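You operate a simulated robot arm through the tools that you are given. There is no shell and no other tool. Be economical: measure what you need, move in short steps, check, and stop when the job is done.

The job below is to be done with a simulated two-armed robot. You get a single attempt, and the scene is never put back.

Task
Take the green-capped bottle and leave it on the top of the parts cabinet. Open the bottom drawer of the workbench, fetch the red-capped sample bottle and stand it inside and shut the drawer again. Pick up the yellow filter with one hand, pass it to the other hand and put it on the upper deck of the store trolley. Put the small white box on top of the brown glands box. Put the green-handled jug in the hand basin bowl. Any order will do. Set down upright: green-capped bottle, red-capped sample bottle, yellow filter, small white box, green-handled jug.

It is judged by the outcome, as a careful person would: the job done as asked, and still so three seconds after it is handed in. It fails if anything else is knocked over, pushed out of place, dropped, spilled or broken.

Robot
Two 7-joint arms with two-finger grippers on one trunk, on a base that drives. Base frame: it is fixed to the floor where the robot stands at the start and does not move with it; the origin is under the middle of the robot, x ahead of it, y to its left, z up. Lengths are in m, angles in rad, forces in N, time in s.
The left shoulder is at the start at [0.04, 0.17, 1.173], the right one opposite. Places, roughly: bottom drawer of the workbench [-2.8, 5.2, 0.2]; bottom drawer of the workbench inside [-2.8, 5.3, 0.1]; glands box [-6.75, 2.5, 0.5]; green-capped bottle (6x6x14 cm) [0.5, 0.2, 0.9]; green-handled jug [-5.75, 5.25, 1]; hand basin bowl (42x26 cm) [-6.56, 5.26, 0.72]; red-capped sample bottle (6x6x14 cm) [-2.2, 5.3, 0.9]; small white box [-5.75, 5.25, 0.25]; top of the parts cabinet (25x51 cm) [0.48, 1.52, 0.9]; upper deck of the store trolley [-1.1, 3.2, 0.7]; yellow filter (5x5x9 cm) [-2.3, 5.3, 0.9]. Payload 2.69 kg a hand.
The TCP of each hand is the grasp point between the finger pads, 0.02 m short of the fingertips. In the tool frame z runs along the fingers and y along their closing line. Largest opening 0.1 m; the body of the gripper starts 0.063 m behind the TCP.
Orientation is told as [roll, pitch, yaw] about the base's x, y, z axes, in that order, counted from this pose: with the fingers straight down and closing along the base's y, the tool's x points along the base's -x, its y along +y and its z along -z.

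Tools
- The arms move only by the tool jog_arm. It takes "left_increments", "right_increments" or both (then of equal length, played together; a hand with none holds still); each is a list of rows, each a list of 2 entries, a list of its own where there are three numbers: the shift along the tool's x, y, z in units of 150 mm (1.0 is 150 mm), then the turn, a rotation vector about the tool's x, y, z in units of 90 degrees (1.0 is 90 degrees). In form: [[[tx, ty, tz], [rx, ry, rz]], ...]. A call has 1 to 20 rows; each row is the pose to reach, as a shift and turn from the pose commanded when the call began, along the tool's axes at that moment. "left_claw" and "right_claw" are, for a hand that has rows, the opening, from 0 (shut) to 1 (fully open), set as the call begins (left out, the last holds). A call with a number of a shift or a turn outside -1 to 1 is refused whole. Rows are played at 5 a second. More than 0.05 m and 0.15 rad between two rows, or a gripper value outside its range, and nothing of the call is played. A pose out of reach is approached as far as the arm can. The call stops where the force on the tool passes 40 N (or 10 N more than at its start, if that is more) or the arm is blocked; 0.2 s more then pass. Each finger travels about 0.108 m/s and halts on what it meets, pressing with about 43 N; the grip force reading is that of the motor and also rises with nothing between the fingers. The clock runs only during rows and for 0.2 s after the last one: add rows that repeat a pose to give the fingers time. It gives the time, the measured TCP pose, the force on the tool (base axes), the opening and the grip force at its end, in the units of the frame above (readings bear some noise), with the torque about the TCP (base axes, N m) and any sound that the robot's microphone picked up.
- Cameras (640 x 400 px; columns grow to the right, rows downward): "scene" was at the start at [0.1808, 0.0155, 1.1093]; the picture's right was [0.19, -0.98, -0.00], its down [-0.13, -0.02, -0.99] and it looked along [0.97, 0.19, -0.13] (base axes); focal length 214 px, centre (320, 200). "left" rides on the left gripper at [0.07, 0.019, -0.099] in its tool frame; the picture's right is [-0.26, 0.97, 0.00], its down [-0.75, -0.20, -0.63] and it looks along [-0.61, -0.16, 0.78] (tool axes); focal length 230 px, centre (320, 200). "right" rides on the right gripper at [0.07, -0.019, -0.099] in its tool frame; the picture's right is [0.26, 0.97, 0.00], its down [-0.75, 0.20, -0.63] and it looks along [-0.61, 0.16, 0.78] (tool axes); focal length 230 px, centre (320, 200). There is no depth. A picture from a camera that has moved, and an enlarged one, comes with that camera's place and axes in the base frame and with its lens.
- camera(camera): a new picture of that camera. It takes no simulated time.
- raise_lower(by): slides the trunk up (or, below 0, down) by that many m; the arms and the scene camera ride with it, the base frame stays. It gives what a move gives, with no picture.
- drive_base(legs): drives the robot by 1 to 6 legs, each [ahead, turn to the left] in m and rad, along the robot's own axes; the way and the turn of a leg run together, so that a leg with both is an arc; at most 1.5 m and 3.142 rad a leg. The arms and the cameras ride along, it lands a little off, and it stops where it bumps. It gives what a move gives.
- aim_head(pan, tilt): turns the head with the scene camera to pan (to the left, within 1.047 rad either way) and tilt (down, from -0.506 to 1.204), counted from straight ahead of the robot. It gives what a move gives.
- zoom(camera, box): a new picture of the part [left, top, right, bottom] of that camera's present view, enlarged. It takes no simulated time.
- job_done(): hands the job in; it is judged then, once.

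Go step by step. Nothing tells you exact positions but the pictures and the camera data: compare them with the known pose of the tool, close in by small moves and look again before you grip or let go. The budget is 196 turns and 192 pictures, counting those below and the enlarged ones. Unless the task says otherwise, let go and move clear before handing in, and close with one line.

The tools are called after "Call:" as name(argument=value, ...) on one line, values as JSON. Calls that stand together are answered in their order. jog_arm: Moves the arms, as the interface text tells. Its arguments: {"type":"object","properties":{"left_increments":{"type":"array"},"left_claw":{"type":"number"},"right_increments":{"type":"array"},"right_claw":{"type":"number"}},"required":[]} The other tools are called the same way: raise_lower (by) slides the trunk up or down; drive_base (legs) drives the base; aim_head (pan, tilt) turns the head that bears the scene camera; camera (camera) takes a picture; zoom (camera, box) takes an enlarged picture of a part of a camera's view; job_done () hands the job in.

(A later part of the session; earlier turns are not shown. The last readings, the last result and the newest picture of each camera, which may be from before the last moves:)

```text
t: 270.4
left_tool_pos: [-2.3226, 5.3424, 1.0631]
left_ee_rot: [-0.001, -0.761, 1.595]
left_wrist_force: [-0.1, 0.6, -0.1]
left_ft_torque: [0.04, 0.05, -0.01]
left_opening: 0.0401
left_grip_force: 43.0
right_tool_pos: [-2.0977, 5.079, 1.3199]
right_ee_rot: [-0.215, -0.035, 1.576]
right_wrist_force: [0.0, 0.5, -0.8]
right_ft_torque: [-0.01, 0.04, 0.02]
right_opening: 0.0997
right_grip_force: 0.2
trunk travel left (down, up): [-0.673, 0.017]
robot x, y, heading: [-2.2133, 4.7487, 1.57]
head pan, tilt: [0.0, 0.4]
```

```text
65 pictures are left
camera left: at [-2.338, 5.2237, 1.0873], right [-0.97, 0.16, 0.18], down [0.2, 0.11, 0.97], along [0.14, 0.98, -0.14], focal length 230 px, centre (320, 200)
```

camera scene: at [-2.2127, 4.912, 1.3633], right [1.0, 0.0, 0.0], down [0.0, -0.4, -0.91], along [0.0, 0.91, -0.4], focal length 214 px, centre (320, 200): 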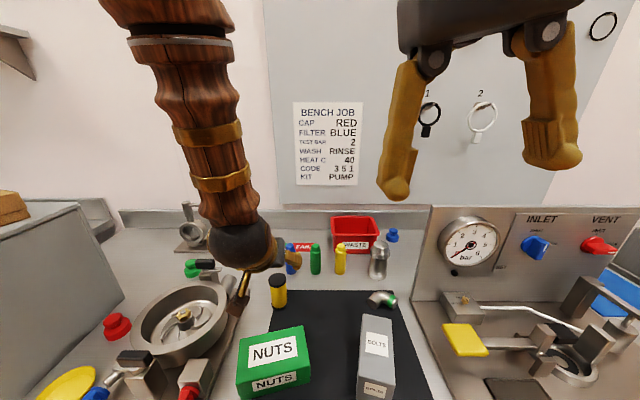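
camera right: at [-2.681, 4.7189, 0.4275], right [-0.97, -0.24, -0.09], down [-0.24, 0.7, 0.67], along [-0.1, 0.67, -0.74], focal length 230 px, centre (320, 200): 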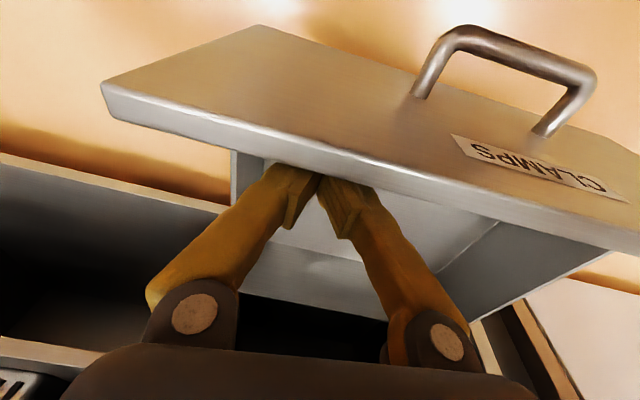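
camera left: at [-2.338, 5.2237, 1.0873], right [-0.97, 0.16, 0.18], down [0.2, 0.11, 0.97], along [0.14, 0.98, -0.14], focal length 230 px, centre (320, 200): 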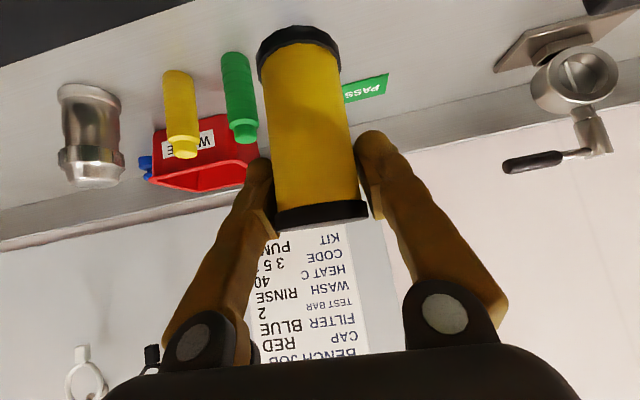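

The filter is held upright by its top. I'll back off, bring it in front of my chest, and prepare the right hand to take its lower half from the right side.

Call:
drive_base(legs=[[-0.35, 0]])

Call:
jog_arm(left_increments=[[[0.16, -0.08, -0.15], [0, 0, 0]], [[0.32, -0.16, -0.3], [0, 0, 0]], [[0.48, -0.25, -0.45], [0, 0, 0]], [[0.626, -0.33, -0.6], [0, 0, 0]], [[0.626, -0.33, -0.6], [0, 0, 0]]], right_increments=[[[0, -0.2, 0.1], [0, 0, 0]], [[0, -0.4, 0.2], [0, 0, 0]], [[0, -0.6, 0.3], [0, 0, 0]], [[0, -0.8, 0.4], [0, 0, 0]], [[0, -1, 0.5], [0, 0, 0]]])

Call:
jog_arm(right_increments=[[[0, 0, 0.1], [-0.09, 0, 0]], [[0, 0, 0.2], [-0.18, 0, 0]], [[0, 0, 0.3], [-0.27, 0, 0]], [[0, 0, 0.4], [-0.36, 0, 0]], [[0, 0, 0.5], [-0.45, 0, 0]], [[0, 0, 0.6], [-0.54, 0, 0]], [[0, 0, 0.7], [-0.63, 0, 0]], [[0, 0, 0.8], [-0.7, 0, 0]]])

Call:
camera(camera="scene")

```text
t: 272.6
left_tool_pos: [-2.3197, 4.9946, 1.0631]
left_ee_rot: [-0.001, -0.761, 1.588]
left_wrist_force: [0.5, 0.1, -0.2]
left_ft_torque: [0.03, 0.0, 0.0]
left_opening: 0.0393
left_grip_force: 43.6
right_tool_pos: [-2.0951, 4.7308, 1.3191]
right_ee_rot: [-0.217, -0.035, 1.572]
right_wrist_force: [0.2, -0.3, -0.5]
right_ft_torque: [-0.03, -0.01, 0.01]
right_opening: 0.1001
right_grip_force: 0.1
trunk travel left (down, up): [-0.673, 0.017]
robot x, y, heading: [-2.2108, 4.4034, 1.573]
head pan, tilt: [0.0, 0.4]
```

```text
t: 273.9
left_tool_pos: [-2.2792, 4.8529, 1.0676]
left_ee_rot: [-0.007, -0.77, 1.628]
left_wrist_force: [0.3, 0.6, -1.3]
left_ft_torque: [-0.04, -0.01, 0.0]
left_opening: 0.0387
left_grip_force: 43.5
right_tool_pos: [-1.9313, 4.7128, 1.283]
right_ee_rot: [-0.216, -0.052, 1.571]
right_wrist_force: [0.1, 0.1, 0.0]
right_ft_torque: [-0.01, 0.03, -0.02]
right_opening: 0.0998
right_grip_force: 0.1
trunk travel left (down, up): [-0.673, 0.017]
robot x, y, heading: [-2.2171, 4.4015, 1.572]
head pan, tilt: [0.0, 0.4]
```

```text
t: 275.6
left_tool_pos: [-2.2766, 4.857, 1.0749]
left_ee_rot: [-0.018, -0.777, 1.636]
left_wrist_force: [0.0, 0.2, -1.1]
left_ft_torque: [-0.05, -0.01, 0.0]
left_opening: 0.0391
left_grip_force: 43.0
right_tool_pos: [-1.9078, 4.7214, 1.1636]
right_ee_rot: [0.892, -0.051, 1.571]
right_wrist_force: [0.5, 0.0, -0.2]
right_ft_torque: [0.0, -0.01, -0.02]
right_opening: 0.1
right_grip_force: 0.0
trunk travel left (down, up): [-0.673, 0.017]
robot x, y, heading: [-2.2101, 4.4026, 1.57]
head pan, tilt: [0.0, 0.4]
```

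```text
64 pictures are left
camera scene: at [-2.2111, 4.5842, 1.3563], right [1.0, 0.0, 0.0], down [0.0, -0.41, -0.91], along [0.0, 0.91, -0.41], focal length 214 px, centre (320, 200)
```

scene: 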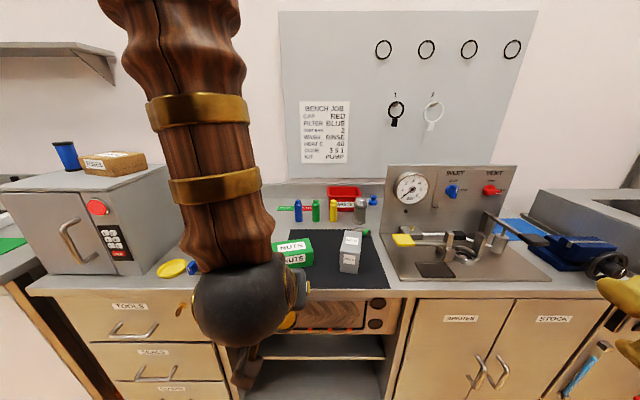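

Let me check the filter in the left hand and the right hand's view.

Call:
camera(camera="left")

Call:
camera(camera="right")

```text
63 pictures are left
camera left: at [-2.2888, 4.736, 1.0959], right [-0.98, 0.13, 0.17], down [0.18, 0.1, 0.98], along [0.11, 0.99, -0.13], focal length 230 px, centre (320, 200)
```

left: 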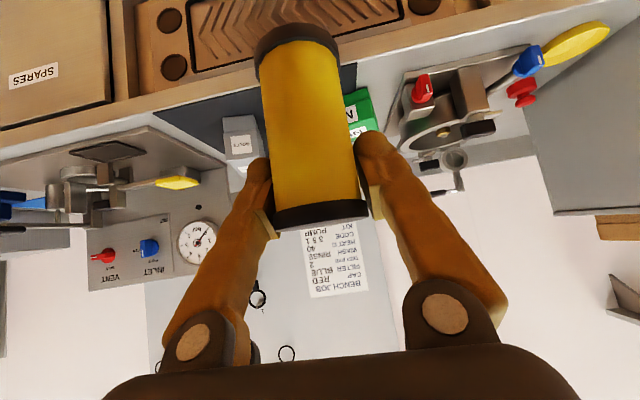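

```text
62 pictures are left
camera right: at [-1.821, 4.6499, 1.2075], right [-0.61, -0.3, 0.74], down [0.36, 0.72, 0.59], along [-0.71, 0.63, -0.33], focal length 230 px, centre (320, 200)
```

right: 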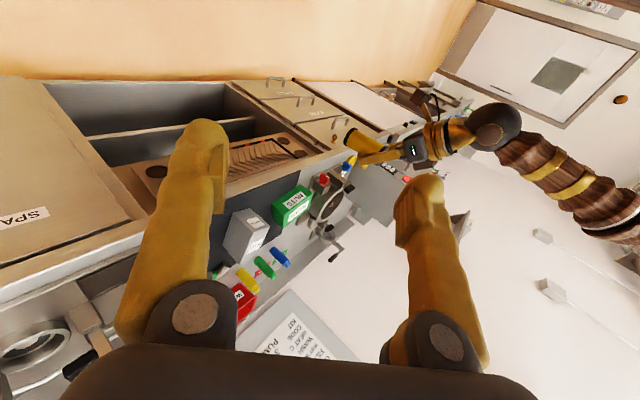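

The right camera sees the filter in the left hand. I'll level the right fingers toward the left and roll them so they close front-to-back.

Call:
jog_arm(right_increments=[[[-0.17, -0.08, 0.06], [-0.05, 0, 0]], [[-0.34, -0.16, 0.12], [-0.1, 0, 0]], [[-0.5, -0.24, 0.19], [-0.15, 0, 0]], [[-0.667, -0.311, 0.251], [-0.21, 0, 0]], [[-0.667, -0.311, 0.251], [-0.21, 0, 0]]])

Call:
jog_arm(right_increments=[[[0, 0, 0], [0, 0, 0.09]], [[0, 0, 0], [0, 0, 0.18]], [[0, 0, 0], [0, 0, 0.27]], [[0, 0, 0], [0, 0, 0.36]], [[0, 0, 0], [0, 0, 0.45]], [[0, 0, 0], [0, 0, 0.54]], [[0, 0, 0], [0, 0, 0.63]], [[0, 0, 0], [0, 0, 0.72]], [[0, 0, 0], [0, 0, 0.81]], [[0, 0, 0], [0, 0, 0.9]], [[0, 0, 0], [0, 0, 0.98]], [[0, 0, 0], [0, 0, 1]]])

Call:
camera(camera="right")

```text
t: 276.9
left_tool_pos: [-2.2771, 4.8552, 1.0747]
left_ee_rot: [-0.019, -0.778, 1.638]
left_wrist_force: [0.1, -0.2, -1.0]
left_ft_torque: [-0.01, 0.01, -0.01]
left_opening: 0.0389
left_grip_force: 43.7
right_tool_pos: [-1.9085, 4.8221, 1.1109]
right_ee_rot: [1.22, -0.054, 1.57]
right_wrist_force: [-0.5, 0.4, 0.7]
right_ft_torque: [0.01, -0.01, 0.01]
right_opening: 0.1
right_grip_force: 0.1
trunk travel left (down, up): [-0.673, 0.017]
robot x, y, heading: [-2.2115, 4.3976, 1.571]
head pan, tilt: [0.0, 0.4]
```

```text
t: 279.4
left_tool_pos: [-2.2776, 4.8568, 1.074]
left_ee_rot: [-0.018, -0.779, 1.637]
left_wrist_force: [0.4, 0.6, -1.1]
left_ft_torque: [0.02, -0.01, -0.01]
left_opening: 0.0386
left_grip_force: 43.2
right_tool_pos: [-1.9075, 4.8231, 1.111]
right_ee_rot: [0.143, 1.214, 0.135]
right_wrist_force: [0.3, -0.6, 0.1]
right_ft_torque: [0.01, -0.01, 0.06]
right_opening: 0.1001
right_grip_force: 0.1
trunk travel left (down, up): [-0.673, 0.017]
robot x, y, heading: [-2.2143, 4.3995, 1.567]
head pan, tilt: [0.0, 0.4]
```

```text
61 pictures are left
camera right: at [-1.84, 4.7998, 1.2092], right [-0.09, 0.95, 0.29], down [0.85, 0.23, -0.48], along [-0.52, 0.2, -0.83], focal length 230 px, centre (320, 200)
```

right: 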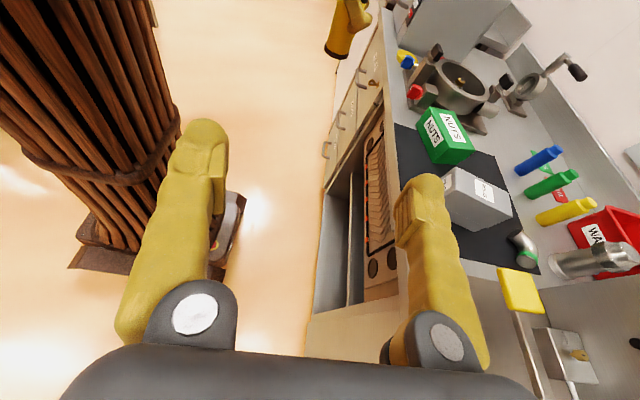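

The right hand is now pointing left with fingers closing front-to-back. I'll approach the filter's lower half.

Call:
jog_arm(right_increments=[[[-0.02, 0.06, 0.24], [0, 0, 0]], [[-0.04, 0.12, 0.48], [0, 0, 0]], [[-0.06, 0.18, 0.72], [0, 0, 0]], [[-0.087, 0.24, 0.955], [0, 0, 0]], [[-0.087, 0.24, 0.955], [0, 0, 0]]])

Call:
camera(camera="right")

```text
t: 280.6
left_tool_pos: [-2.2763, 4.8567, 1.0729]
left_ee_rot: [-0.017, -0.779, 1.636]
left_wrist_force: [0.2, -1.0, -0.2]
left_ft_torque: [0.03, 0.04, 0.0]
left_opening: 0.0388
left_grip_force: 43.3
right_tool_pos: [-2.0386, 4.8602, 1.0518]
right_ee_rot: [0.147, 1.214, 0.142]
right_wrist_force: [0.4, -0.2, -0.1]
right_ft_torque: [0.0, 0.01, -0.01]
right_opening: 0.0999
right_grip_force: 0.2
trunk travel left (down, up): [-0.673, 0.017]
robot x, y, heading: [-2.2141, 4.4015, 1.569]
head pan, tilt: [0.0, 0.4]
```

```text
60 pictures are left
camera right: at [-1.9701, 4.8376, 1.1497], right [-0.09, 0.95, 0.29], down [0.85, 0.23, -0.48], along [-0.52, 0.2, -0.83], focal length 230 px, centre (320, 200)
```

right: 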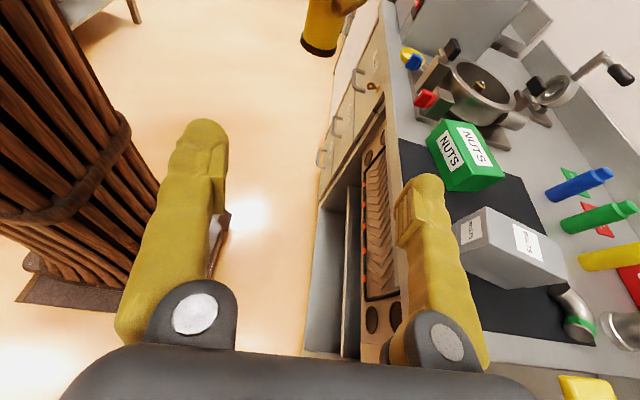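

The filter's lower end is right on line. Continuing toward it.

Call:
jog_arm(right_increments=[[[0.03, -0.01, 0.24], [0, 0, 0]], [[0.06, -0.02, 0.48], [0, 0, 0]], [[0.09, -0.03, 0.72], [0, 0, 0]], [[0.11, -0.04, 0.955], [0, 0, 0]], [[0.11, -0.04, 0.955], [0, 0, 0]]])

Call:
camera(camera="right")

Call:
camera(camera="left")

```text
t: 281.9
left_tool_pos: [-2.2771, 4.8565, 1.0749]
left_ee_rot: [-0.017, -0.778, 1.635]
left_wrist_force: [0.2, -0.3, -1.1]
left_ft_torque: [0.0, 0.04, -0.01]
left_opening: 0.0387
left_grip_force: 43.4
right_tool_pos: [-2.1768, 4.8558, 1.0162]
right_ee_rot: [0.146, 1.214, 0.141]
right_wrist_force: [-0.5, 1.1, -0.3]
right_ft_torque: [-0.01, 0.03, 0.0]
right_opening: 0.0999
right_grip_force: 0.1
trunk travel left (down, up): [-0.673, 0.017]
robot x, y, heading: [-2.2121, 4.3998, 1.571]
head pan, tilt: [0.0, 0.4]
```

```text
59 pictures are left
camera right: at [-2.1103, 4.8344, 1.1143], right [-0.09, 0.95, 0.29], down [0.85, 0.23, -0.47], along [-0.52, 0.2, -0.83], focal length 230 px, centre (320, 200)
```

right: 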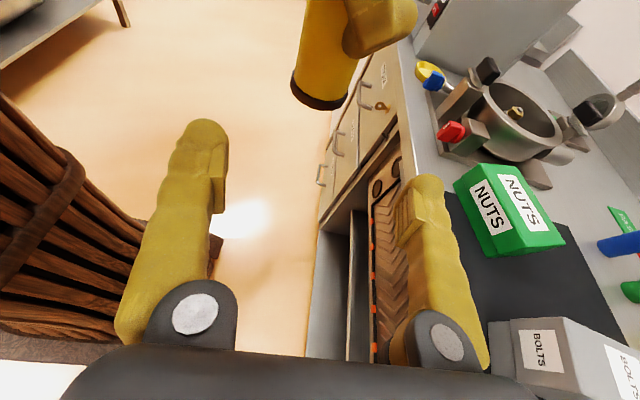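

```text
58 pictures are left
camera left: at [-2.2894, 4.7365, 1.0963], right [-0.98, 0.13, 0.17], down [0.18, 0.1, 0.98], along [0.11, 0.99, -0.12], focal length 230 px, centre (320, 200)
```

left: 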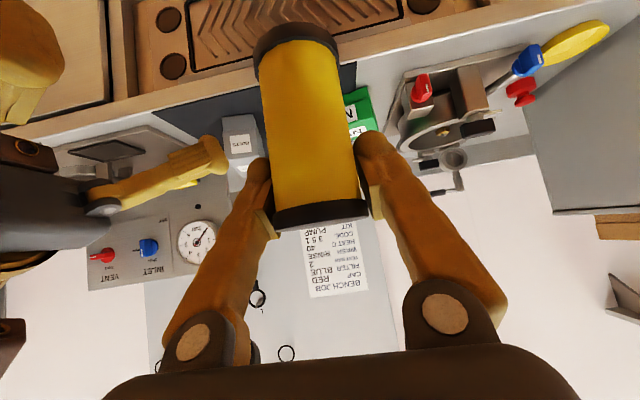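

Aligned. Final approach so the right fingers straddle the filter's lower part.

Call:
jog_arm(right_increments=[[[0.07, -0.01, 0.2], [0, 0, 0]], [[0.15, -0.02, 0.4], [0, 0, 0]], [[0.24, -0.02, 0.6], [0, 0, 0]], [[0.24, -0.02, 0.6], [0, 0, 0]]])

Call:
camera(camera="right")

Call:
camera(camera="left")

```text
t: 282.9
left_tool_pos: [-2.2763, 4.856, 1.0743]
left_ee_rot: [-0.018, -0.779, 1.636]
left_wrist_force: [-0.6, 0.8, -0.9]
left_ft_torque: [-0.01, -0.02, 0.0]
left_opening: 0.0385
left_grip_force: 42.6
right_tool_pos: [-2.275, 4.8538, 1.0193]
right_ee_rot: [0.147, 1.214, 0.141]
right_wrist_force: [0.1, 0.9, -0.9]
right_ft_torque: [0.0, 0.01, 0.01]
right_opening: 0.1001
right_grip_force: 0.0
trunk travel left (down, up): [-0.673, 0.017]
robot x, y, heading: [-2.2146, 4.3978, 1.568]
head pan, tilt: [0.0, 0.4]
```

```text
57 pictures are left
camera right: at [-2.2077, 4.8321, 1.1166], right [-0.09, 0.95, 0.29], down [0.85, 0.23, -0.47], along [-0.52, 0.2, -0.83], focal length 230 px, centre (320, 200)
```

right: 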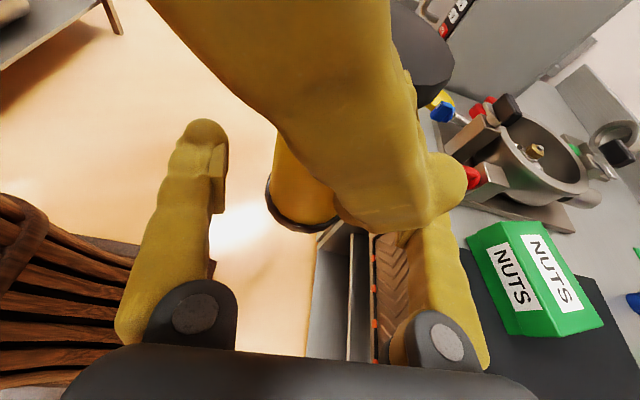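

```text
56 pictures are left
camera left: at [-2.2893, 4.7365, 1.0963], right [-0.98, 0.13, 0.17], down [0.18, 0.1, 0.98], along [0.11, 0.99, -0.12], focal length 230 px, centre (320, 200)
```

left: 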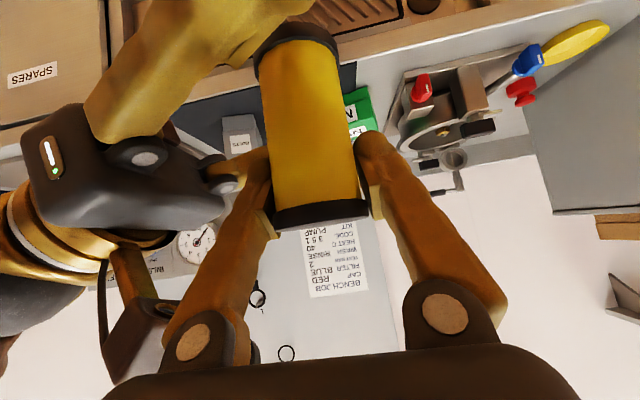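

The right fingers straddle the filter's lower end. Closing the right hand.

Call:
jog_arm(right_increments=[[[0, 0, 0], [0, 0, 0]], [[0, 0, 0], [0, 0, 0]], [[0, 0, 0], [0, 0, 0]], [[0, 0, 0], [0, 0, 0]]], right_claw=0)

Call:
camera(camera="left")

```text
t: 283.9
left_tool_pos: [-2.2774, 4.858, 1.0755]
left_ee_rot: [-0.02, -0.783, 1.637]
left_wrist_force: [3.1, 26.0, -7.4]
left_ft_torque: [1.51, -0.03, -0.04]
left_opening: 0.0386
left_grip_force: 42.8
right_tool_pos: [-2.2767, 4.8519, 1.0187]
right_ee_rot: [0.142, 1.215, 0.142]
right_wrist_force: [-3.0, -25.2, 6.5]
right_ft_torque: [-0.06, -0.17, 0.08]
right_opening: 0.0407
right_grip_force: 43.2
trunk travel left (down, up): [-0.673, 0.017]
robot x, y, heading: [-2.2145, 4.3999, 1.572]
head pan, tilt: [0.0, 0.4]
```

```text
55 pictures are left
camera left: at [-2.2899, 4.7386, 1.0967], right [-0.98, 0.13, 0.17], down [0.18, 0.1, 0.98], along [0.11, 0.99, -0.12], focal length 230 px, centre (320, 200)
```

left: 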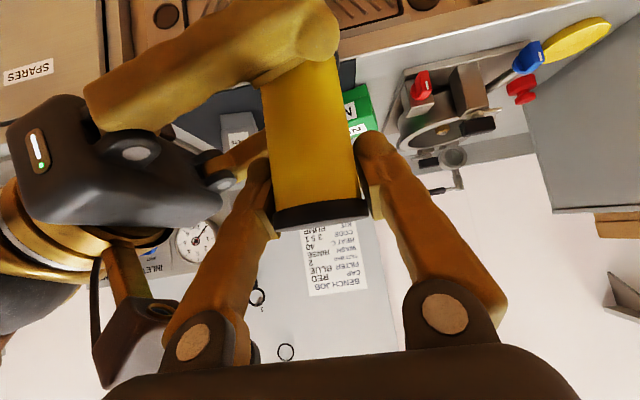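

Both hands hold the filter. I'll open the left hand, ease it left, and withdraw it.

Call:
jog_arm(left_increments=[[[0, 0, 0], [0, 0, 0]], [[0, 0, 0], [0, 0, 0]], [[0, 0, 0], [0, 0, 0]], [[0, 0.1, 0], [0, 0, 0]], [[0, 0.15, -0.15], [0, 0, 0]], [[0, 0.2, -0.4], [0, 0, 0]], [[0, 0.25, -0.65], [0, 0, 0]], [[0, 0.5, -0.85], [0, 0, 0]], [[0, 0.7, -0.95], [0, 0, 0]]], left_claw=1)

Call:
camera(camera="right")

Call:
camera(camera="scene")

```text
t: 285.9
left_tool_pos: [-2.3636, 4.7661, 1.167]
left_ee_rot: [-0.011, -0.794, 1.597]
left_wrist_force: [-0.4, 1.2, -0.2]
left_ft_torque: [-0.01, -0.03, 0.01]
left_opening: 0.1
left_grip_force: 0.1
left hand out of reach, approached as far as the arm can: row 9
right_tool_pos: [-2.2769, 4.8578, 1.0168]
right_ee_rot: [0.143, 1.213, 0.14]
right_wrist_force: [-0.6, 0.0, -0.3]
right_ft_torque: [0.0, -0.02, 0.02]
right_opening: 0.0391
right_grip_force: 43.2
trunk travel left (down, up): [-0.673, 0.017]
robot x, y, heading: [-2.2129, 4.397, 1.572]
head pan, tilt: [0.0, 0.4]
```

```text
54 pictures are left
camera right: at [-2.2088, 4.8334, 1.1162], right [-0.09, 0.95, 0.29], down [0.85, 0.23, -0.47], along [-0.52, 0.2, -0.83], focal length 230 px, centre (320, 200)
```

right: 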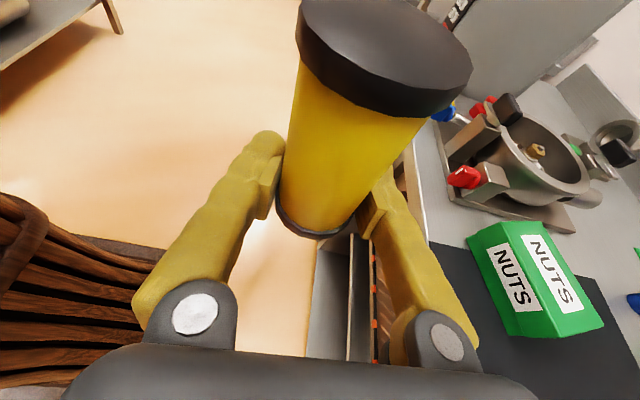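

```text
53 pictures are left
camera scene: at [-2.2131, 4.5855, 1.3561], right [1.0, 0.0, 0.0], down [0.0, -0.41, -0.91], along [0.0, 0.91, -0.41], focal length 214 px, centre (320, 200)
```

scene: 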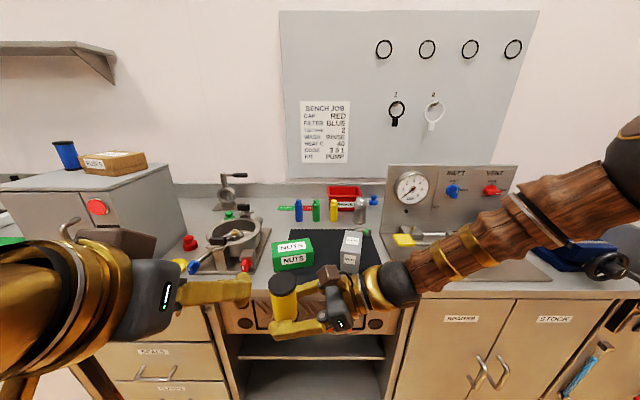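

The handover worked; the right hand holds the filter upright. Now I'll head to the store trolley, viewing it from the north side.

Call:
drive_base(legs=[[0, -1.787], [0.93, 0], [0, -1.355]])

Call:
aim_head(pan=0.0, tilt=0.6)

Call:
camera(camera="scene")

```text
t: 289.8
left_tool_pos: [-1.8609, 4.5441, 1.1752]
left_ee_rot: [-0.046, -0.864, 0.104]
left_wrist_force: [-0.2, -1.2, -1.3]
left_ft_torque: [0.08, -0.01, 0.05]
left_opening: 0.1001
left_grip_force: 0.1
right_tool_pos: [-1.7883, 4.4724, 1.0331]
right_ee_rot: [0.248, 1.208, -1.302]
right_wrist_force: [0.0, -0.8, 1.0]
right_ft_torque: [0.04, 0.0, 0.01]
right_opening: 0.039
right_grip_force: 43.1
trunk travel left (down, up): [-0.673, 0.017]
robot x, y, heading: [-2.2089, 4.4086, 0.023]
head pan, tilt: [0.0, 0.4]
stopped in leg 1: the robot was blocked; the commanded pose is now the measured one
```

```text
t: 290.5
left_tool_pos: [-1.86, 4.5487, 1.174]
left_ee_rot: [-0.046, -0.864, 0.103]
left_wrist_force: [0.8, -0.1, 0.2]
left_ft_torque: [-0.01, 0.0, -0.01]
left_opening: 0.1001
left_grip_force: 0.1
right_tool_pos: [-1.7879, 4.4767, 1.0334]
right_ee_rot: [0.243, 1.205, -1.307]
right_wrist_force: [-0.8, -0.3, 0.4]
right_ft_torque: [-0.02, -0.05, 0.0]
right_opening: 0.0393
right_grip_force: 42.8
trunk travel left (down, up): [-0.673, 0.017]
robot x, y, heading: [-2.2076, 4.4088, 0.03]
head pan, tilt: [0.0, 0.6]
```

```text
52 pictures are left
camera scene: at [-2.0282, 4.4159, 1.3382], right [0.03, -1.0, 0.0], down [-0.58, -0.02, -0.82], along [0.82, 0.02, -0.58], focal length 214 px, centre (320, 200)
```

scene: 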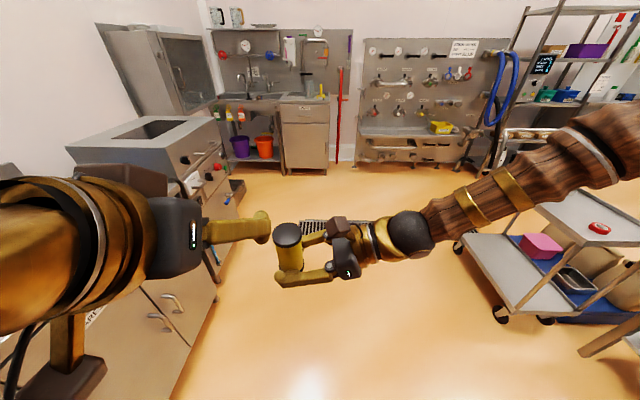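

The bins table near my right blocks the turn here. I'll drive east first, then turn to face the trolley.

Call:
drive_base(legs=[[0.9, 0], [0, -1.6]])

Call:
camera(camera="scene")

```text
t: 299.2
left_tool_pos: [-1.1848, 4.0914, 1.1694]
left_ee_rot: [-0.023, -0.821, -1.485]
left_wrist_force: [-0.1, -0.5, -0.5]
left_ft_torque: [-0.03, 0.02, 0.02]
left_opening: 0.0999
left_grip_force: 0.0
right_tool_pos: [-1.2632, 4.0111, 1.0326]
right_ee_rot: [0.243, 1.206, -2.892]
right_wrist_force: [0.1, -0.2, -1.0]
right_ft_torque: [0.0, 0.03, -0.01]
right_opening: 0.0391
right_grip_force: 42.8
trunk travel left (down, up): [-0.673, 0.017]
robot x, y, heading: [-1.3122, 4.4366, -1.561]
head pan, tilt: [0.0, 0.6]
```

```text
51 pictures are left
camera scene: at [-1.3058, 4.2514, 1.3381], right [-1.0, -0.01, 0.0], down [-0.01, 0.58, -0.82], along [0.01, -0.82, -0.58], focal length 214 px, centre (320, 200)
```

scene: 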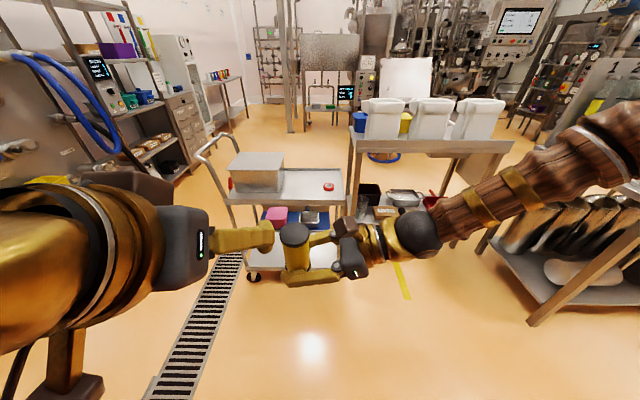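

The trolley's upper deck is clear between the grey box and the red item. I'll aim for about [-1.15, 3.33] on its near edge: lift the left hand out of the way and drive up.

Call:
jog_arm(left_increments=[[[0, 0.1, -0.25], [0, 0, 0]], [[0, 0.2, -0.5], [0, 0, 0]], [[0, 0.3, -0.6], [0, 0, 0]]])

Call:
drive_base(legs=[[0, 0.153], [0.67, 0], [0, -0.163]])

Call:
raise_lower(by=-0.15)

Call:
camera(camera="scene")

Call:
camera(camera="right")

```text
t: 300.0
left_tool_pos: [-1.189, 4.0906, 1.1777]
left_ee_rot: [-0.091, -0.87, -1.401]
left_wrist_force: [0.5, 1.2, 0.7]
left_ft_torque: [-0.02, 0.01, 0.0]
left_opening: 0.1001
left_grip_force: 0.0
left hand out of reach, approached as far as the arm can: row 1, 2, 3
right_tool_pos: [-1.2645, 4.0272, 1.0404]
right_ee_rot: [0.289, 1.203, -2.846]
right_wrist_force: [-0.1, 0.1, -1.2]
right_ft_torque: [0.01, -0.03, 0.02]
right_opening: 0.039
right_grip_force: 42.8
trunk travel left (down, up): [-0.673, 0.017]
robot x, y, heading: [-1.3059, 4.4369, -1.563]
head pan, tilt: [0.0, 0.6]
```

```text
t: 305.1
left_tool_pos: [-1.084, 3.4321, 1.1724]
left_ee_rot: [-0.049, -0.842, -1.436]
left_wrist_force: [-0.4, -0.2, 0.4]
left_ft_torque: [-0.06, -0.01, 0.01]
left_opening: 0.1
left_grip_force: 0.3
right_tool_pos: [-1.1597, 3.3638, 1.0399]
right_ee_rot: [0.291, 1.202, -2.857]
right_wrist_force: [0.3, -0.5, -0.6]
right_ft_torque: [-0.03, -0.02, 0.03]
right_opening: 0.0391
right_grip_force: 42.7
trunk travel left (down, up): [-0.673, 0.017]
robot x, y, heading: [-1.2025, 3.7757, -1.572]
head pan, tilt: [0.0, 0.6]
```

```text
t: 306.8
left_tool_pos: [-1.0866, 3.4357, 1.0298]
left_ee_rot: [-0.114, -0.881, -1.353]
left_wrist_force: [-0.2, 0.4, -0.3]
left_ft_torque: [0.02, 0.0, -0.03]
left_opening: 0.0999
left_grip_force: 0.0
right_tool_pos: [-1.1591, 3.3794, 0.8967]
right_ee_rot: [0.335, 1.197, -2.813]
right_wrist_force: [0.6, 0.7, -0.2]
right_ft_torque: [-0.01, -0.04, 0.01]
right_opening: 0.0391
right_grip_force: 42.8
trunk travel left (down, up): [-0.523, 0.167]
robot x, y, heading: [-1.1968, 3.7772, -1.568]
head pan, tilt: [0.0, 0.6]
```

```text
50 pictures are left
camera scene: at [-1.199, 3.5922, 1.1883], right [-1.0, 0.0, 0.0], down [0.0, 0.58, -0.82], along [0.0, -0.82, -0.58], focal length 214 px, centre (320, 200)
```

scene: 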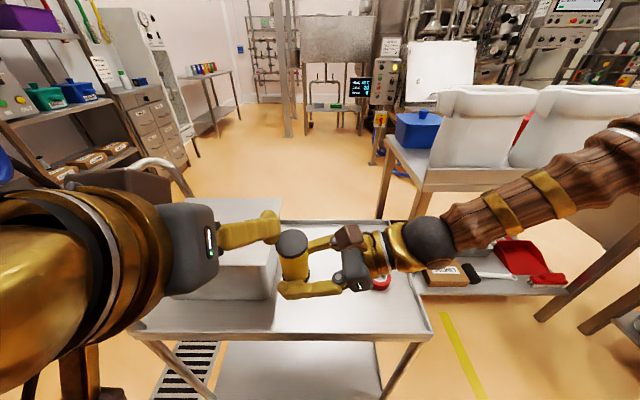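

```text
49 pictures are left
camera right: at [-1.2292, 3.4097, 0.9935], right [0.1, -0.93, 0.36], down [-0.85, -0.27, -0.46], along [0.52, -0.25, -0.81], focal length 230 px, centre (320, 200)
```

right: 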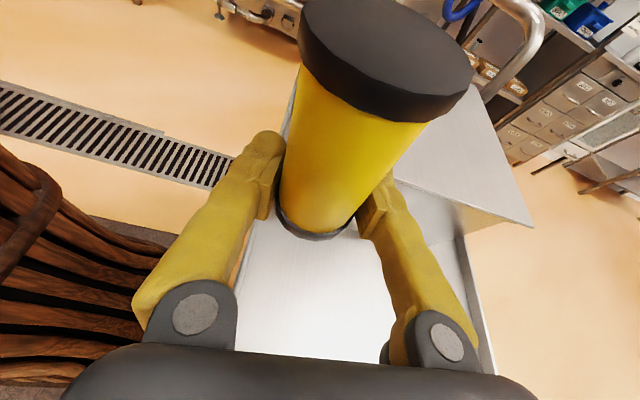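

The box is close on the left, and my left hand would come down on it; I'll raise the left hand, square up the filter slightly, and move in 5 cm.

Call:
jog_arm(left_increments=[[[-0.2, 0.05, -0.16], [0, 0, 0]], [[-0.4, 0.1, -0.32], [0, 0, 0]], [[-0.6, 0.15, -0.48], [0, 0, 0]], [[-0.77, 0.2, -0.637], [0, 0, 0]], [[-0.77, 0.2, -0.637], [0, 0, 0]]], right_increments=[[[0, 0, 0], [0, 0, 0.01]], [[0, 0, 0], [0, 0, 0.02]], [[0, 0, 0], [0, 0, 0.03]], [[0, 0, 0], [0, 0, 0.042]], [[0, 0, 0], [0, 0, 0.042]]])

Call:
drive_base(legs=[[0.05, 0]])

Call:
raise_lower(by=-0.1)

Call:
camera(camera="scene")

```text
t: 308.0
left_tool_pos: [-1.0964, 3.3866, 1.1802]
left_ee_rot: [-0.066, -0.867, -1.419]
left_wrist_force: [0.4, 0.3, 0.3]
left_ft_torque: [0.05, 0.01, -0.04]
left_opening: 0.0997
left_grip_force: 0.1
left hand out of reach, approached as far as the arm can: row 1, 2, 3, 4, 5
right_tool_pos: [-1.1593, 3.3785, 0.8976]
right_ee_rot: [0.163, 1.213, -2.995]
right_wrist_force: [0.0, 0.5, 0.3]
right_ft_torque: [-0.02, 0.02, 0.0]
right_opening: 0.0392
right_grip_force: 43.4
trunk travel left (down, up): [-0.523, 0.167]
robot x, y, heading: [-1.1995, 3.7769, -1.575]
head pan, tilt: [0.0, 0.6]
```

```text
t: 308.9
left_tool_pos: [-1.0917, 3.3413, 1.1789]
left_ee_rot: [-0.051, -0.861, -1.433]
left_wrist_force: [0.0, 1.0, 0.2]
left_ft_torque: [-0.05, 0.04, -0.02]
left_opening: 0.1
left_grip_force: 0.0
right_tool_pos: [-1.1584, 3.3305, 0.8974]
right_ee_rot: [0.167, 1.211, -2.992]
right_wrist_force: [-0.7, 0.0, -0.4]
right_ft_torque: [-0.02, 0.0, -0.02]
right_opening: 0.039
right_grip_force: 43.3
trunk travel left (down, up): [-0.523, 0.167]
robot x, y, heading: [-1.2, 3.7252, -1.574]
head pan, tilt: [0.0, 0.6]
```

```text
t: 310.3
left_tool_pos: [-1.1024, 3.3393, 1.0929]
left_ee_rot: [-0.107, -0.905, -1.382]
left_wrist_force: [-0.8, -0.2, -0.4]
left_ft_torque: [0.0, -0.02, -0.01]
left_opening: 0.1001
left_grip_force: 0.0
right_tool_pos: [-1.1594, 3.3393, 0.8011]
right_ee_rot: [0.199, 1.212, -2.962]
right_wrist_force: [-0.2, 0.2, -0.8]
right_ft_torque: [-0.01, 0.01, 0.03]
right_opening: 0.0389
right_grip_force: 43.0
trunk travel left (down, up): [-0.423, 0.267]
robot x, y, heading: [-1.197, 3.7244, -1.572]
head pan, tilt: [0.0, 0.6]
```

```text
48 pictures are left
camera scene: at [-1.199, 3.5435, 1.0883], right [-1.0, 0.0, 0.0], down [0.0, 0.58, -0.82], along [0.0, -0.82, -0.58], focal length 214 px, centre (320, 200)
```

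scene: 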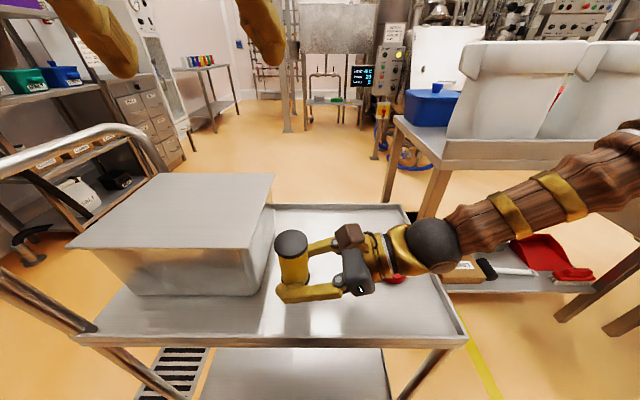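

Clear space on the deck. Lowering to contact in steps.

Call:
raise_lower(by=-0.06)

Call:
raise_lower(by=-0.018)

Call:
zoom(camera="scene", box=[230, 200, 420, 360])

```text
t: 311.3
left_tool_pos: [-1.1003, 3.3407, 1.0314]
left_ee_rot: [-0.101, -0.901, -1.383]
left_wrist_force: [1.1, 0.3, -0.1]
left_ft_torque: [-0.01, 0.02, -0.01]
left_opening: 0.1001
left_grip_force: 0.0
right_tool_pos: [-1.1594, 3.3393, 0.7412]
right_ee_rot: [0.198, 1.209, -2.96]
right_wrist_force: [-0.2, -0.6, -1.5]
right_ft_torque: [-0.01, -0.02, -0.01]
right_opening: 0.039
right_grip_force: 43.0
trunk travel left (down, up): [-0.363, 0.327]
robot x, y, heading: [-1.2028, 3.7263, -1.573]
head pan, tilt: [0.0, 0.6]
```

```text
t: 311.7
left_tool_pos: [-1.1116, 3.3426, 1.0399]
left_ee_rot: [-0.173, -0.951, -1.322]
left_wrist_force: [-0.2, 0.7, -0.4]
left_ft_torque: [-0.04, 0.02, 0.01]
left_opening: 0.1001
left_grip_force: 0.0
right_tool_pos: [-1.1569, 3.3498, 0.7458]
right_ee_rot: [0.268, 1.228, -2.894]
right_wrist_force: [0.3, -0.3, -0.1]
right_ft_torque: [0.0, 0.02, -0.03]
right_opening: 0.039
right_grip_force: 43.2
trunk travel left (down, up): [-0.354, 0.336]
robot x, y, heading: [-1.2019, 3.7241, -1.571]
head pan, tilt: [0.0, 0.6]
stopped: the force on the tool passed its limit at 51 N (the readings are from after the stop); the commanded pose is now the measured one
```

```text
2.50 times, centred on (325, 280) of scene
camera zoom: at [-1.1994, 3.5458, 1.0186], right [-1.0, 0.0, 0.0], down [0.0, 0.58, -0.82], along [0.0, -0.82, -0.58], focal length 536 px, centre (308, 0)
```

zoom: 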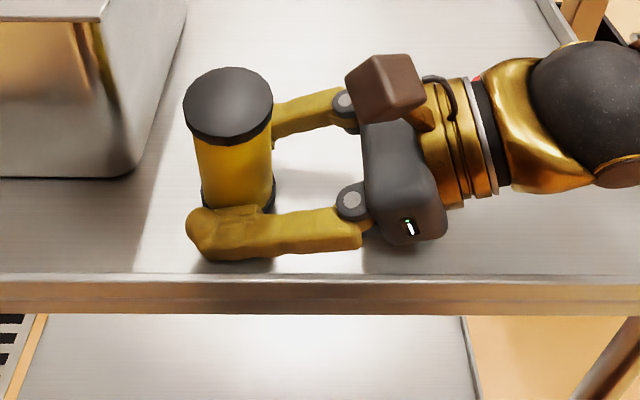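

It touched and rebounded about a centimetre. I'll re-square the hand and set it down gently.

Call:
jog_arm(right_increments=[[[0, 0, 0], [0.01, 0, 0.015]], [[0, 0, 0], [0.013, 0, 0.024]], [[0, 0, 0], [0.013, 0, 0.024]]])

Call:
raise_lower(by=-0.008)

Call:
zoom(camera="right", box=[120, 0, 520, 300])

```text
t: 312.5
left_tool_pos: [-1.1116, 3.3413, 1.0392]
left_ee_rot: [-0.171, -0.945, -1.322]
left_wrist_force: [-0.4, -0.2, 0.7]
left_ft_torque: [-0.02, 0.02, -0.03]
left_opening: 0.1001
left_grip_force: 0.1
right_tool_pos: [-1.1571, 3.3492, 0.7458]
right_ee_rot: [0.141, 1.236, -3.005]
right_wrist_force: [0.4, 0.3, -0.4]
right_ft_torque: [-0.01, 0.0, 0.0]
right_opening: 0.039
right_grip_force: 42.9
trunk travel left (down, up): [-0.354, 0.336]
robot x, y, heading: [-1.1997, 3.726, -1.573]
head pan, tilt: [0.0, 0.6]
```

```text
t: 313.1
left_tool_pos: [-1.1116, 3.343, 1.0307]
left_ee_rot: [-0.17, -0.947, -1.325]
left_wrist_force: [0.0, -0.6, 0.9]
left_ft_torque: [0.01, 0.0, -0.01]
left_opening: 0.1
left_grip_force: 0.1
right_tool_pos: [-1.1543, 3.3481, 0.7397]
right_ee_rot: [0.146, 1.241, -3.0]
right_wrist_force: [-0.6, 0.1, 12.1]
right_ft_torque: [0.3, -0.09, 0.07]
right_opening: 0.0392
right_grip_force: 43.5
trunk travel left (down, up): [-0.346, 0.344]
robot x, y, heading: [-1.2027, 3.7247, -1.568]
head pan, tilt: [0.0, 0.6]
```

```text
1.33 times, centred on (320, 150) of right
camera zoom: at [-1.2276, 3.3722, 0.8361], right [0.09, -0.95, 0.29], down [-0.84, -0.23, -0.5], along [0.54, -0.2, -0.82], focal length 307 px, centre (320, 267)
```

zoom: 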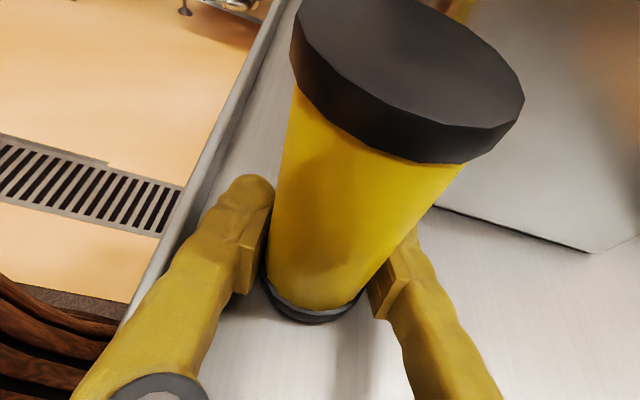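

Contact at 12 N with the filter standing on the deck. Releasing and withdrawing the right hand.

Call:
jog_arm(right_increments=[[[0, 0, 0], [0, 0, 0]], [[0, 0, 0], [0, 0, 0]], [[0, 0, 0], [0, 0, 0]], [[0, 0, -0.15], [0, 0, 0]], [[0, 0, -0.35], [0, 0, 0]], [[0, 0, -0.6], [0, 0, 0]], [[0, 0, -0.85], [0, 0, 0]]], right_claw=1)

Call:
raise_lower(by=0.15)

Call:
camera(camera="scene")

```text
t: 314.7
left_tool_pos: [-1.1113, 3.3417, 1.0307]
left_ee_rot: [-0.169, -0.946, -1.324]
left_wrist_force: [-0.4, -0.6, 0.5]
left_ft_torque: [0.0, 0.01, 0.0]
left_opening: 0.0996
left_grip_force: 0.1
right_tool_pos: [-1.2764, 3.3539, 0.7791]
right_ee_rot: [0.135, 1.238, -3.01]
right_wrist_force: [0.2, -0.4, -0.1]
right_ft_torque: [-0.04, -0.01, 0.0]
right_opening: 0.0999
right_grip_force: 0.2
trunk travel left (down, up): [-0.346, 0.344]
robot x, y, heading: [-1.2001, 3.7257, -1.569]
head pan, tilt: [0.0, 0.6]
```

```text
t: 316.4
left_tool_pos: [-1.1121, 3.3398, 1.181]
left_ee_rot: [-0.178, -0.95, -1.315]
left_wrist_force: [0.0, -0.1, 0.5]
left_ft_torque: [-0.01, -0.02, 0.02]
left_opening: 0.1001
left_grip_force: 0.0
right_tool_pos: [-1.2767, 3.3514, 0.9293]
right_ee_rot: [0.14, 1.237, -3.008]
right_wrist_force: [0.1, -0.1, 0.0]
right_ft_torque: [0.03, -0.02, 0.0]
right_opening: 0.1001
right_grip_force: 0.0
trunk travel left (down, up): [-0.496, 0.194]
robot x, y, heading: [-1.2024, 3.7222, -1.569]
head pan, tilt: [0.0, 0.6]
```

```text
45 pictures are left
camera scene: at [-1.1991, 3.5423, 1.1606], right [-1.0, 0.0, 0.0], down [0.0, 0.58, -0.82], along [0.0, -0.82, -0.58], focal length 214 px, centre (320, 200)
```

scene: 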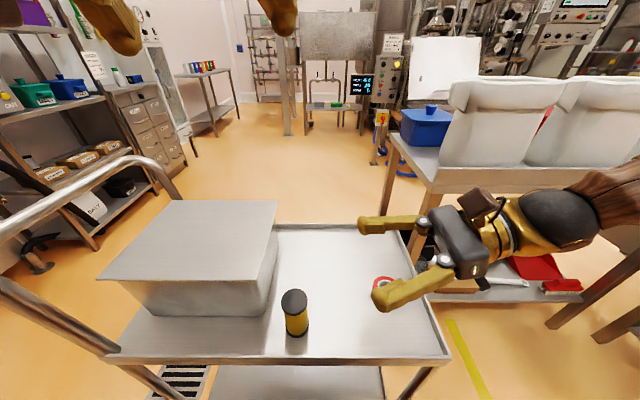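

The filter stands on the trolley deck. Now I'll back off and return the right hand to its normal downward pose before travelling west.

Call:
drive_base(legs=[[-0.6, 0]])

Call:
jog_arm(right_increments=[[[0, 0, 0], [0, 0, -0.09]], [[0, 0, 0], [0, 0, -0.18]], [[0, 0, 0], [0, 0, -0.27]], [[0, 0, 0], [0, 0, -0.36]], [[0, 0, 0], [0, 0, -0.45]], [[0, 0, 0], [0, 0, -0.54]], [[0, 0, 0], [0, 0, -0.63]], [[0, 0, 0], [0, 0, -0.72]], [[0, 0, 0], [0, 0, -0.81]], [[0, 0, 0], [0, 0, -0.9]], [[0, 0, 0], [0, 0, -0.98]], [[0, 0, 0], [0, 0, -1]]])

Call:
jog_arm(right_increments=[[[0, 0.03, -0.05], [0.09, 0, 0]], [[0, 0.06, -0.1], [0.18, 0, 0]], [[0, 0.1, -0.15], [0.27, 0, 0]], [[0, 0.14, -0.2], [0.36, 0, 0]], [[0, 0.18, -0.25], [0.45, 0, 0]], [[0, 0.22, -0.3], [0.54, 0, 0]], [[0, 0.26, -0.35], [0.63, 0, 0]], [[0, 0.3, -0.4], [0.72, 0, 0]], [[0, 0.3, -0.4], [0.76, 0, 0]]])

```text
t: 319.8
left_tool_pos: [-1.1111, 3.9474, 1.1831]
left_ee_rot: [-0.179, -0.949, -1.313]
left_wrist_force: [0.6, 0.3, -0.3]
left_ft_torque: [0.0, 0.0, 0.03]
left_opening: 0.1003
left_grip_force: 0.1
right_tool_pos: [-1.2757, 3.9598, 0.9294]
right_ee_rot: [0.142, 1.235, -3.004]
right_wrist_force: [-0.1, 0.1, 0.4]
right_ft_torque: [0.02, -0.02, -0.03]
right_opening: 0.1001
right_grip_force: 0.0
trunk travel left (down, up): [-0.496, 0.194]
robot x, y, heading: [-1.198, 4.3287, -1.57]
head pan, tilt: [0.0, 0.6]
```

```text
t: 322.4
left_tool_pos: [-1.122, 3.9505, 1.1997]
left_ee_rot: [-0.265, -0.987, -1.239]
left_wrist_force: [-0.1, 0.1, 0.7]
left_ft_torque: [-0.03, 0.01, 0.02]
left_opening: 0.0997
left_grip_force: 0.1
right_tool_pos: [-1.2755, 3.9741, 0.9362]
right_ee_rot: [1.239, -0.066, -1.569]
right_wrist_force: [0.6, 1.0, -0.3]
right_ft_torque: [0.01, 0.03, -0.02]
right_opening: 0.1002
right_grip_force: 0.0
trunk travel left (down, up): [-0.496, 0.194]
robot x, y, heading: [-1.198, 4.3293, -1.573]
head pan, tilt: [0.0, 0.6]
```

```text
t: 324.4
left_tool_pos: [-1.1218, 3.9513, 1.1999]
left_ee_rot: [-0.263, -0.988, -1.237]
left_wrist_force: [-0.6, -0.3, -0.4]
left_ft_torque: [0.0, 0.03, 0.05]
left_opening: 0.0999
left_grip_force: 0.1
right_tool_pos: [-1.3173, 3.9769, 0.9975]
right_ee_rot: [0.043, -0.064, -1.568]
right_wrist_force: [-0.9, -0.9, -0.3]
right_ft_torque: [0.01, -0.01, -0.02]
right_opening: 0.0998
right_grip_force: 0.1
trunk travel left (down, up): [-0.496, 0.194]
robot x, y, heading: [-1.1998, 4.3343, -1.569]
head pan, tilt: [0.0, 0.6]
```

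Right hand is normal again. Driving west along the aisle in front of the benches.

Call:
jog_arm(left_increments=[[[-0.1, 0, 0.15], [-0.03, 0, 0]], [[-0.2, 0, 0.3], [-0.06, 0, 0]], [[-0.29, 0, 0.445], [-0.1, 0, 0]]])

Call:
drive_base(legs=[[0, -1.571], [1.5, 0], [1.3, 0]])

Call:
aim_head(pan=-0.4, tilt=0.3)

Call:
camera(camera="scene")

```text
t: 325.2
left_tool_pos: [-1.1019, 3.8853, 1.1874]
left_ee_rot: [-0.025, -0.964, -1.314]
left_wrist_force: [-0.9, -0.4, 0.1]
left_ft_torque: [0.02, 0.02, 0.03]
left_opening: 0.0999
left_grip_force: 0.0
right_tool_pos: [-1.3172, 3.9763, 0.9974]
right_ee_rot: [0.046, -0.06, -1.567]
right_wrist_force: [0.7, 0.1, -0.3]
right_ft_torque: [0.03, -0.02, 0.0]
right_opening: 0.1001
right_grip_force: 0.0
trunk travel left (down, up): [-0.496, 0.194]
robot x, y, heading: [-1.1952, 4.333, -1.571]
head pan, tilt: [0.0, 0.6]
```

```text
t: 342.9
left_tool_pos: [-4.4782, 4.2713, 1.1873]
left_ee_rot: [-0.025, -0.964, -2.893]
left_wrist_force: [0.0, -0.1, -0.1]
left_ft_torque: [-0.02, 0.02, -0.01]
left_opening: 0.0998
left_grip_force: 0.0
right_tool_pos: [-4.3848, 4.4858, 0.9971]
right_ee_rot: [0.044, -0.062, 3.134]
right_wrist_force: [0.6, 0.3, 1.3]
right_ft_torque: [0.02, -0.01, 0.0]
right_opening: 0.0999
right_grip_force: 0.0
trunk travel left (down, up): [-0.496, 0.194]
robot x, y, heading: [-4.0306, 4.3619, 3.132]
head pan, tilt: [0.0, 0.6]
```

```text
t: 343.8
left_tool_pos: [-4.461, 4.2698, 1.1938]
left_ee_rot: [-0.031, -0.982, -2.89]
left_wrist_force: [-0.2, -0.4, 0.7]
left_ft_torque: [-0.01, 0.02, 0.02]
left_opening: 0.0999
left_grip_force: 0.0
right_tool_pos: [-4.3707, 4.4865, 1.0023]
right_ee_rot: [0.043, -0.078, 3.133]
right_wrist_force: [-0.7, -0.2, 1.1]
right_ft_torque: [0.0, 0.0, 0.02]
right_opening: 0.1002
right_grip_force: 0.1
trunk travel left (down, up): [-0.496, 0.194]
robot x, y, heading: [-4.0283, 4.3641, 3.126]
head pan, tilt: [-0.4, 0.3]
```

```text
44 pictures are left
camera scene: at [-4.2074, 4.3994, 1.1881], right [0.4, 0.92, 0.01], down [0.29, -0.12, -0.95], along [-0.87, 0.38, -0.31], focal length 214 px, centre (320, 200)
```

scene: 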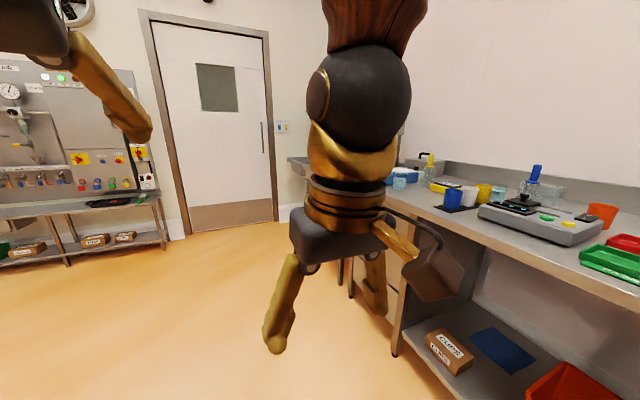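

Driving on to face the wet bench near the jug.

Call:
drive_base(legs=[[1.45, 0], [0, -1.555]])

Call:
aim_head(pan=0.1, tilt=0.4)

Call:
camera(camera="scene")

```text
t: 354.9
left_tool_pos: [-5.5875, 4.8083, 1.1938]
left_ee_rot: [-0.031, -0.982, 1.836]
left_wrist_force: [0.3, 0.1, 0.5]
left_ft_torque: [0.03, 0.0, 0.0]
left_opening: 0.1001
left_grip_force: 0.2
right_tool_pos: [-5.3689, 4.7207, 1.0025]
right_ee_rot: [0.042, -0.077, 1.578]
right_wrist_force: [-0.3, -0.6, 0.8]
right_ft_torque: [0.02, 0.02, -0.02]
right_opening: 0.0999
right_grip_force: 0.1
trunk travel left (down, up): [-0.496, 0.194]
robot x, y, heading: [-5.4981, 4.3808, 1.577]
head pan, tilt: [-0.4, 0.3]
```

```text
t: 355.8
left_tool_pos: [-5.5885, 4.79, 1.2001]
left_ee_rot: [-0.037, -0.998, 1.839]
left_wrist_force: [-0.3, 0.6, -0.3]
left_ft_torque: [0.02, -0.02, -0.03]
left_opening: 0.1
left_grip_force: 0.1
right_tool_pos: [-5.3695, 4.7055, 1.0081]
right_ee_rot: [0.042, -0.095, 1.578]
right_wrist_force: [0.2, 1.0, -0.5]
right_ft_torque: [-0.05, -0.02, 0.02]
right_opening: 0.0998
right_grip_force: 0.1
trunk travel left (down, up): [-0.496, 0.194]
robot x, y, heading: [-5.4961, 4.3824, 1.575]
head pan, tilt: [0.099, 0.4]
```

```text
43 pictures are left
camera scene: at [-5.505, 4.5623, 1.1788], right [0.99, 0.1, 0.0], down [0.04, -0.4, -0.91], along [-0.09, 0.91, -0.41], focal length 214 px, centre (320, 200)
```

scene: 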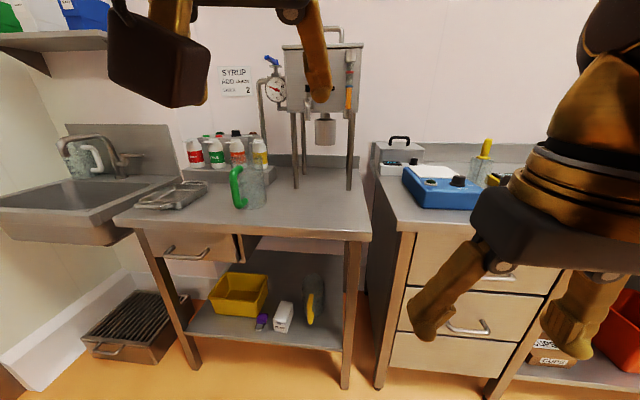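

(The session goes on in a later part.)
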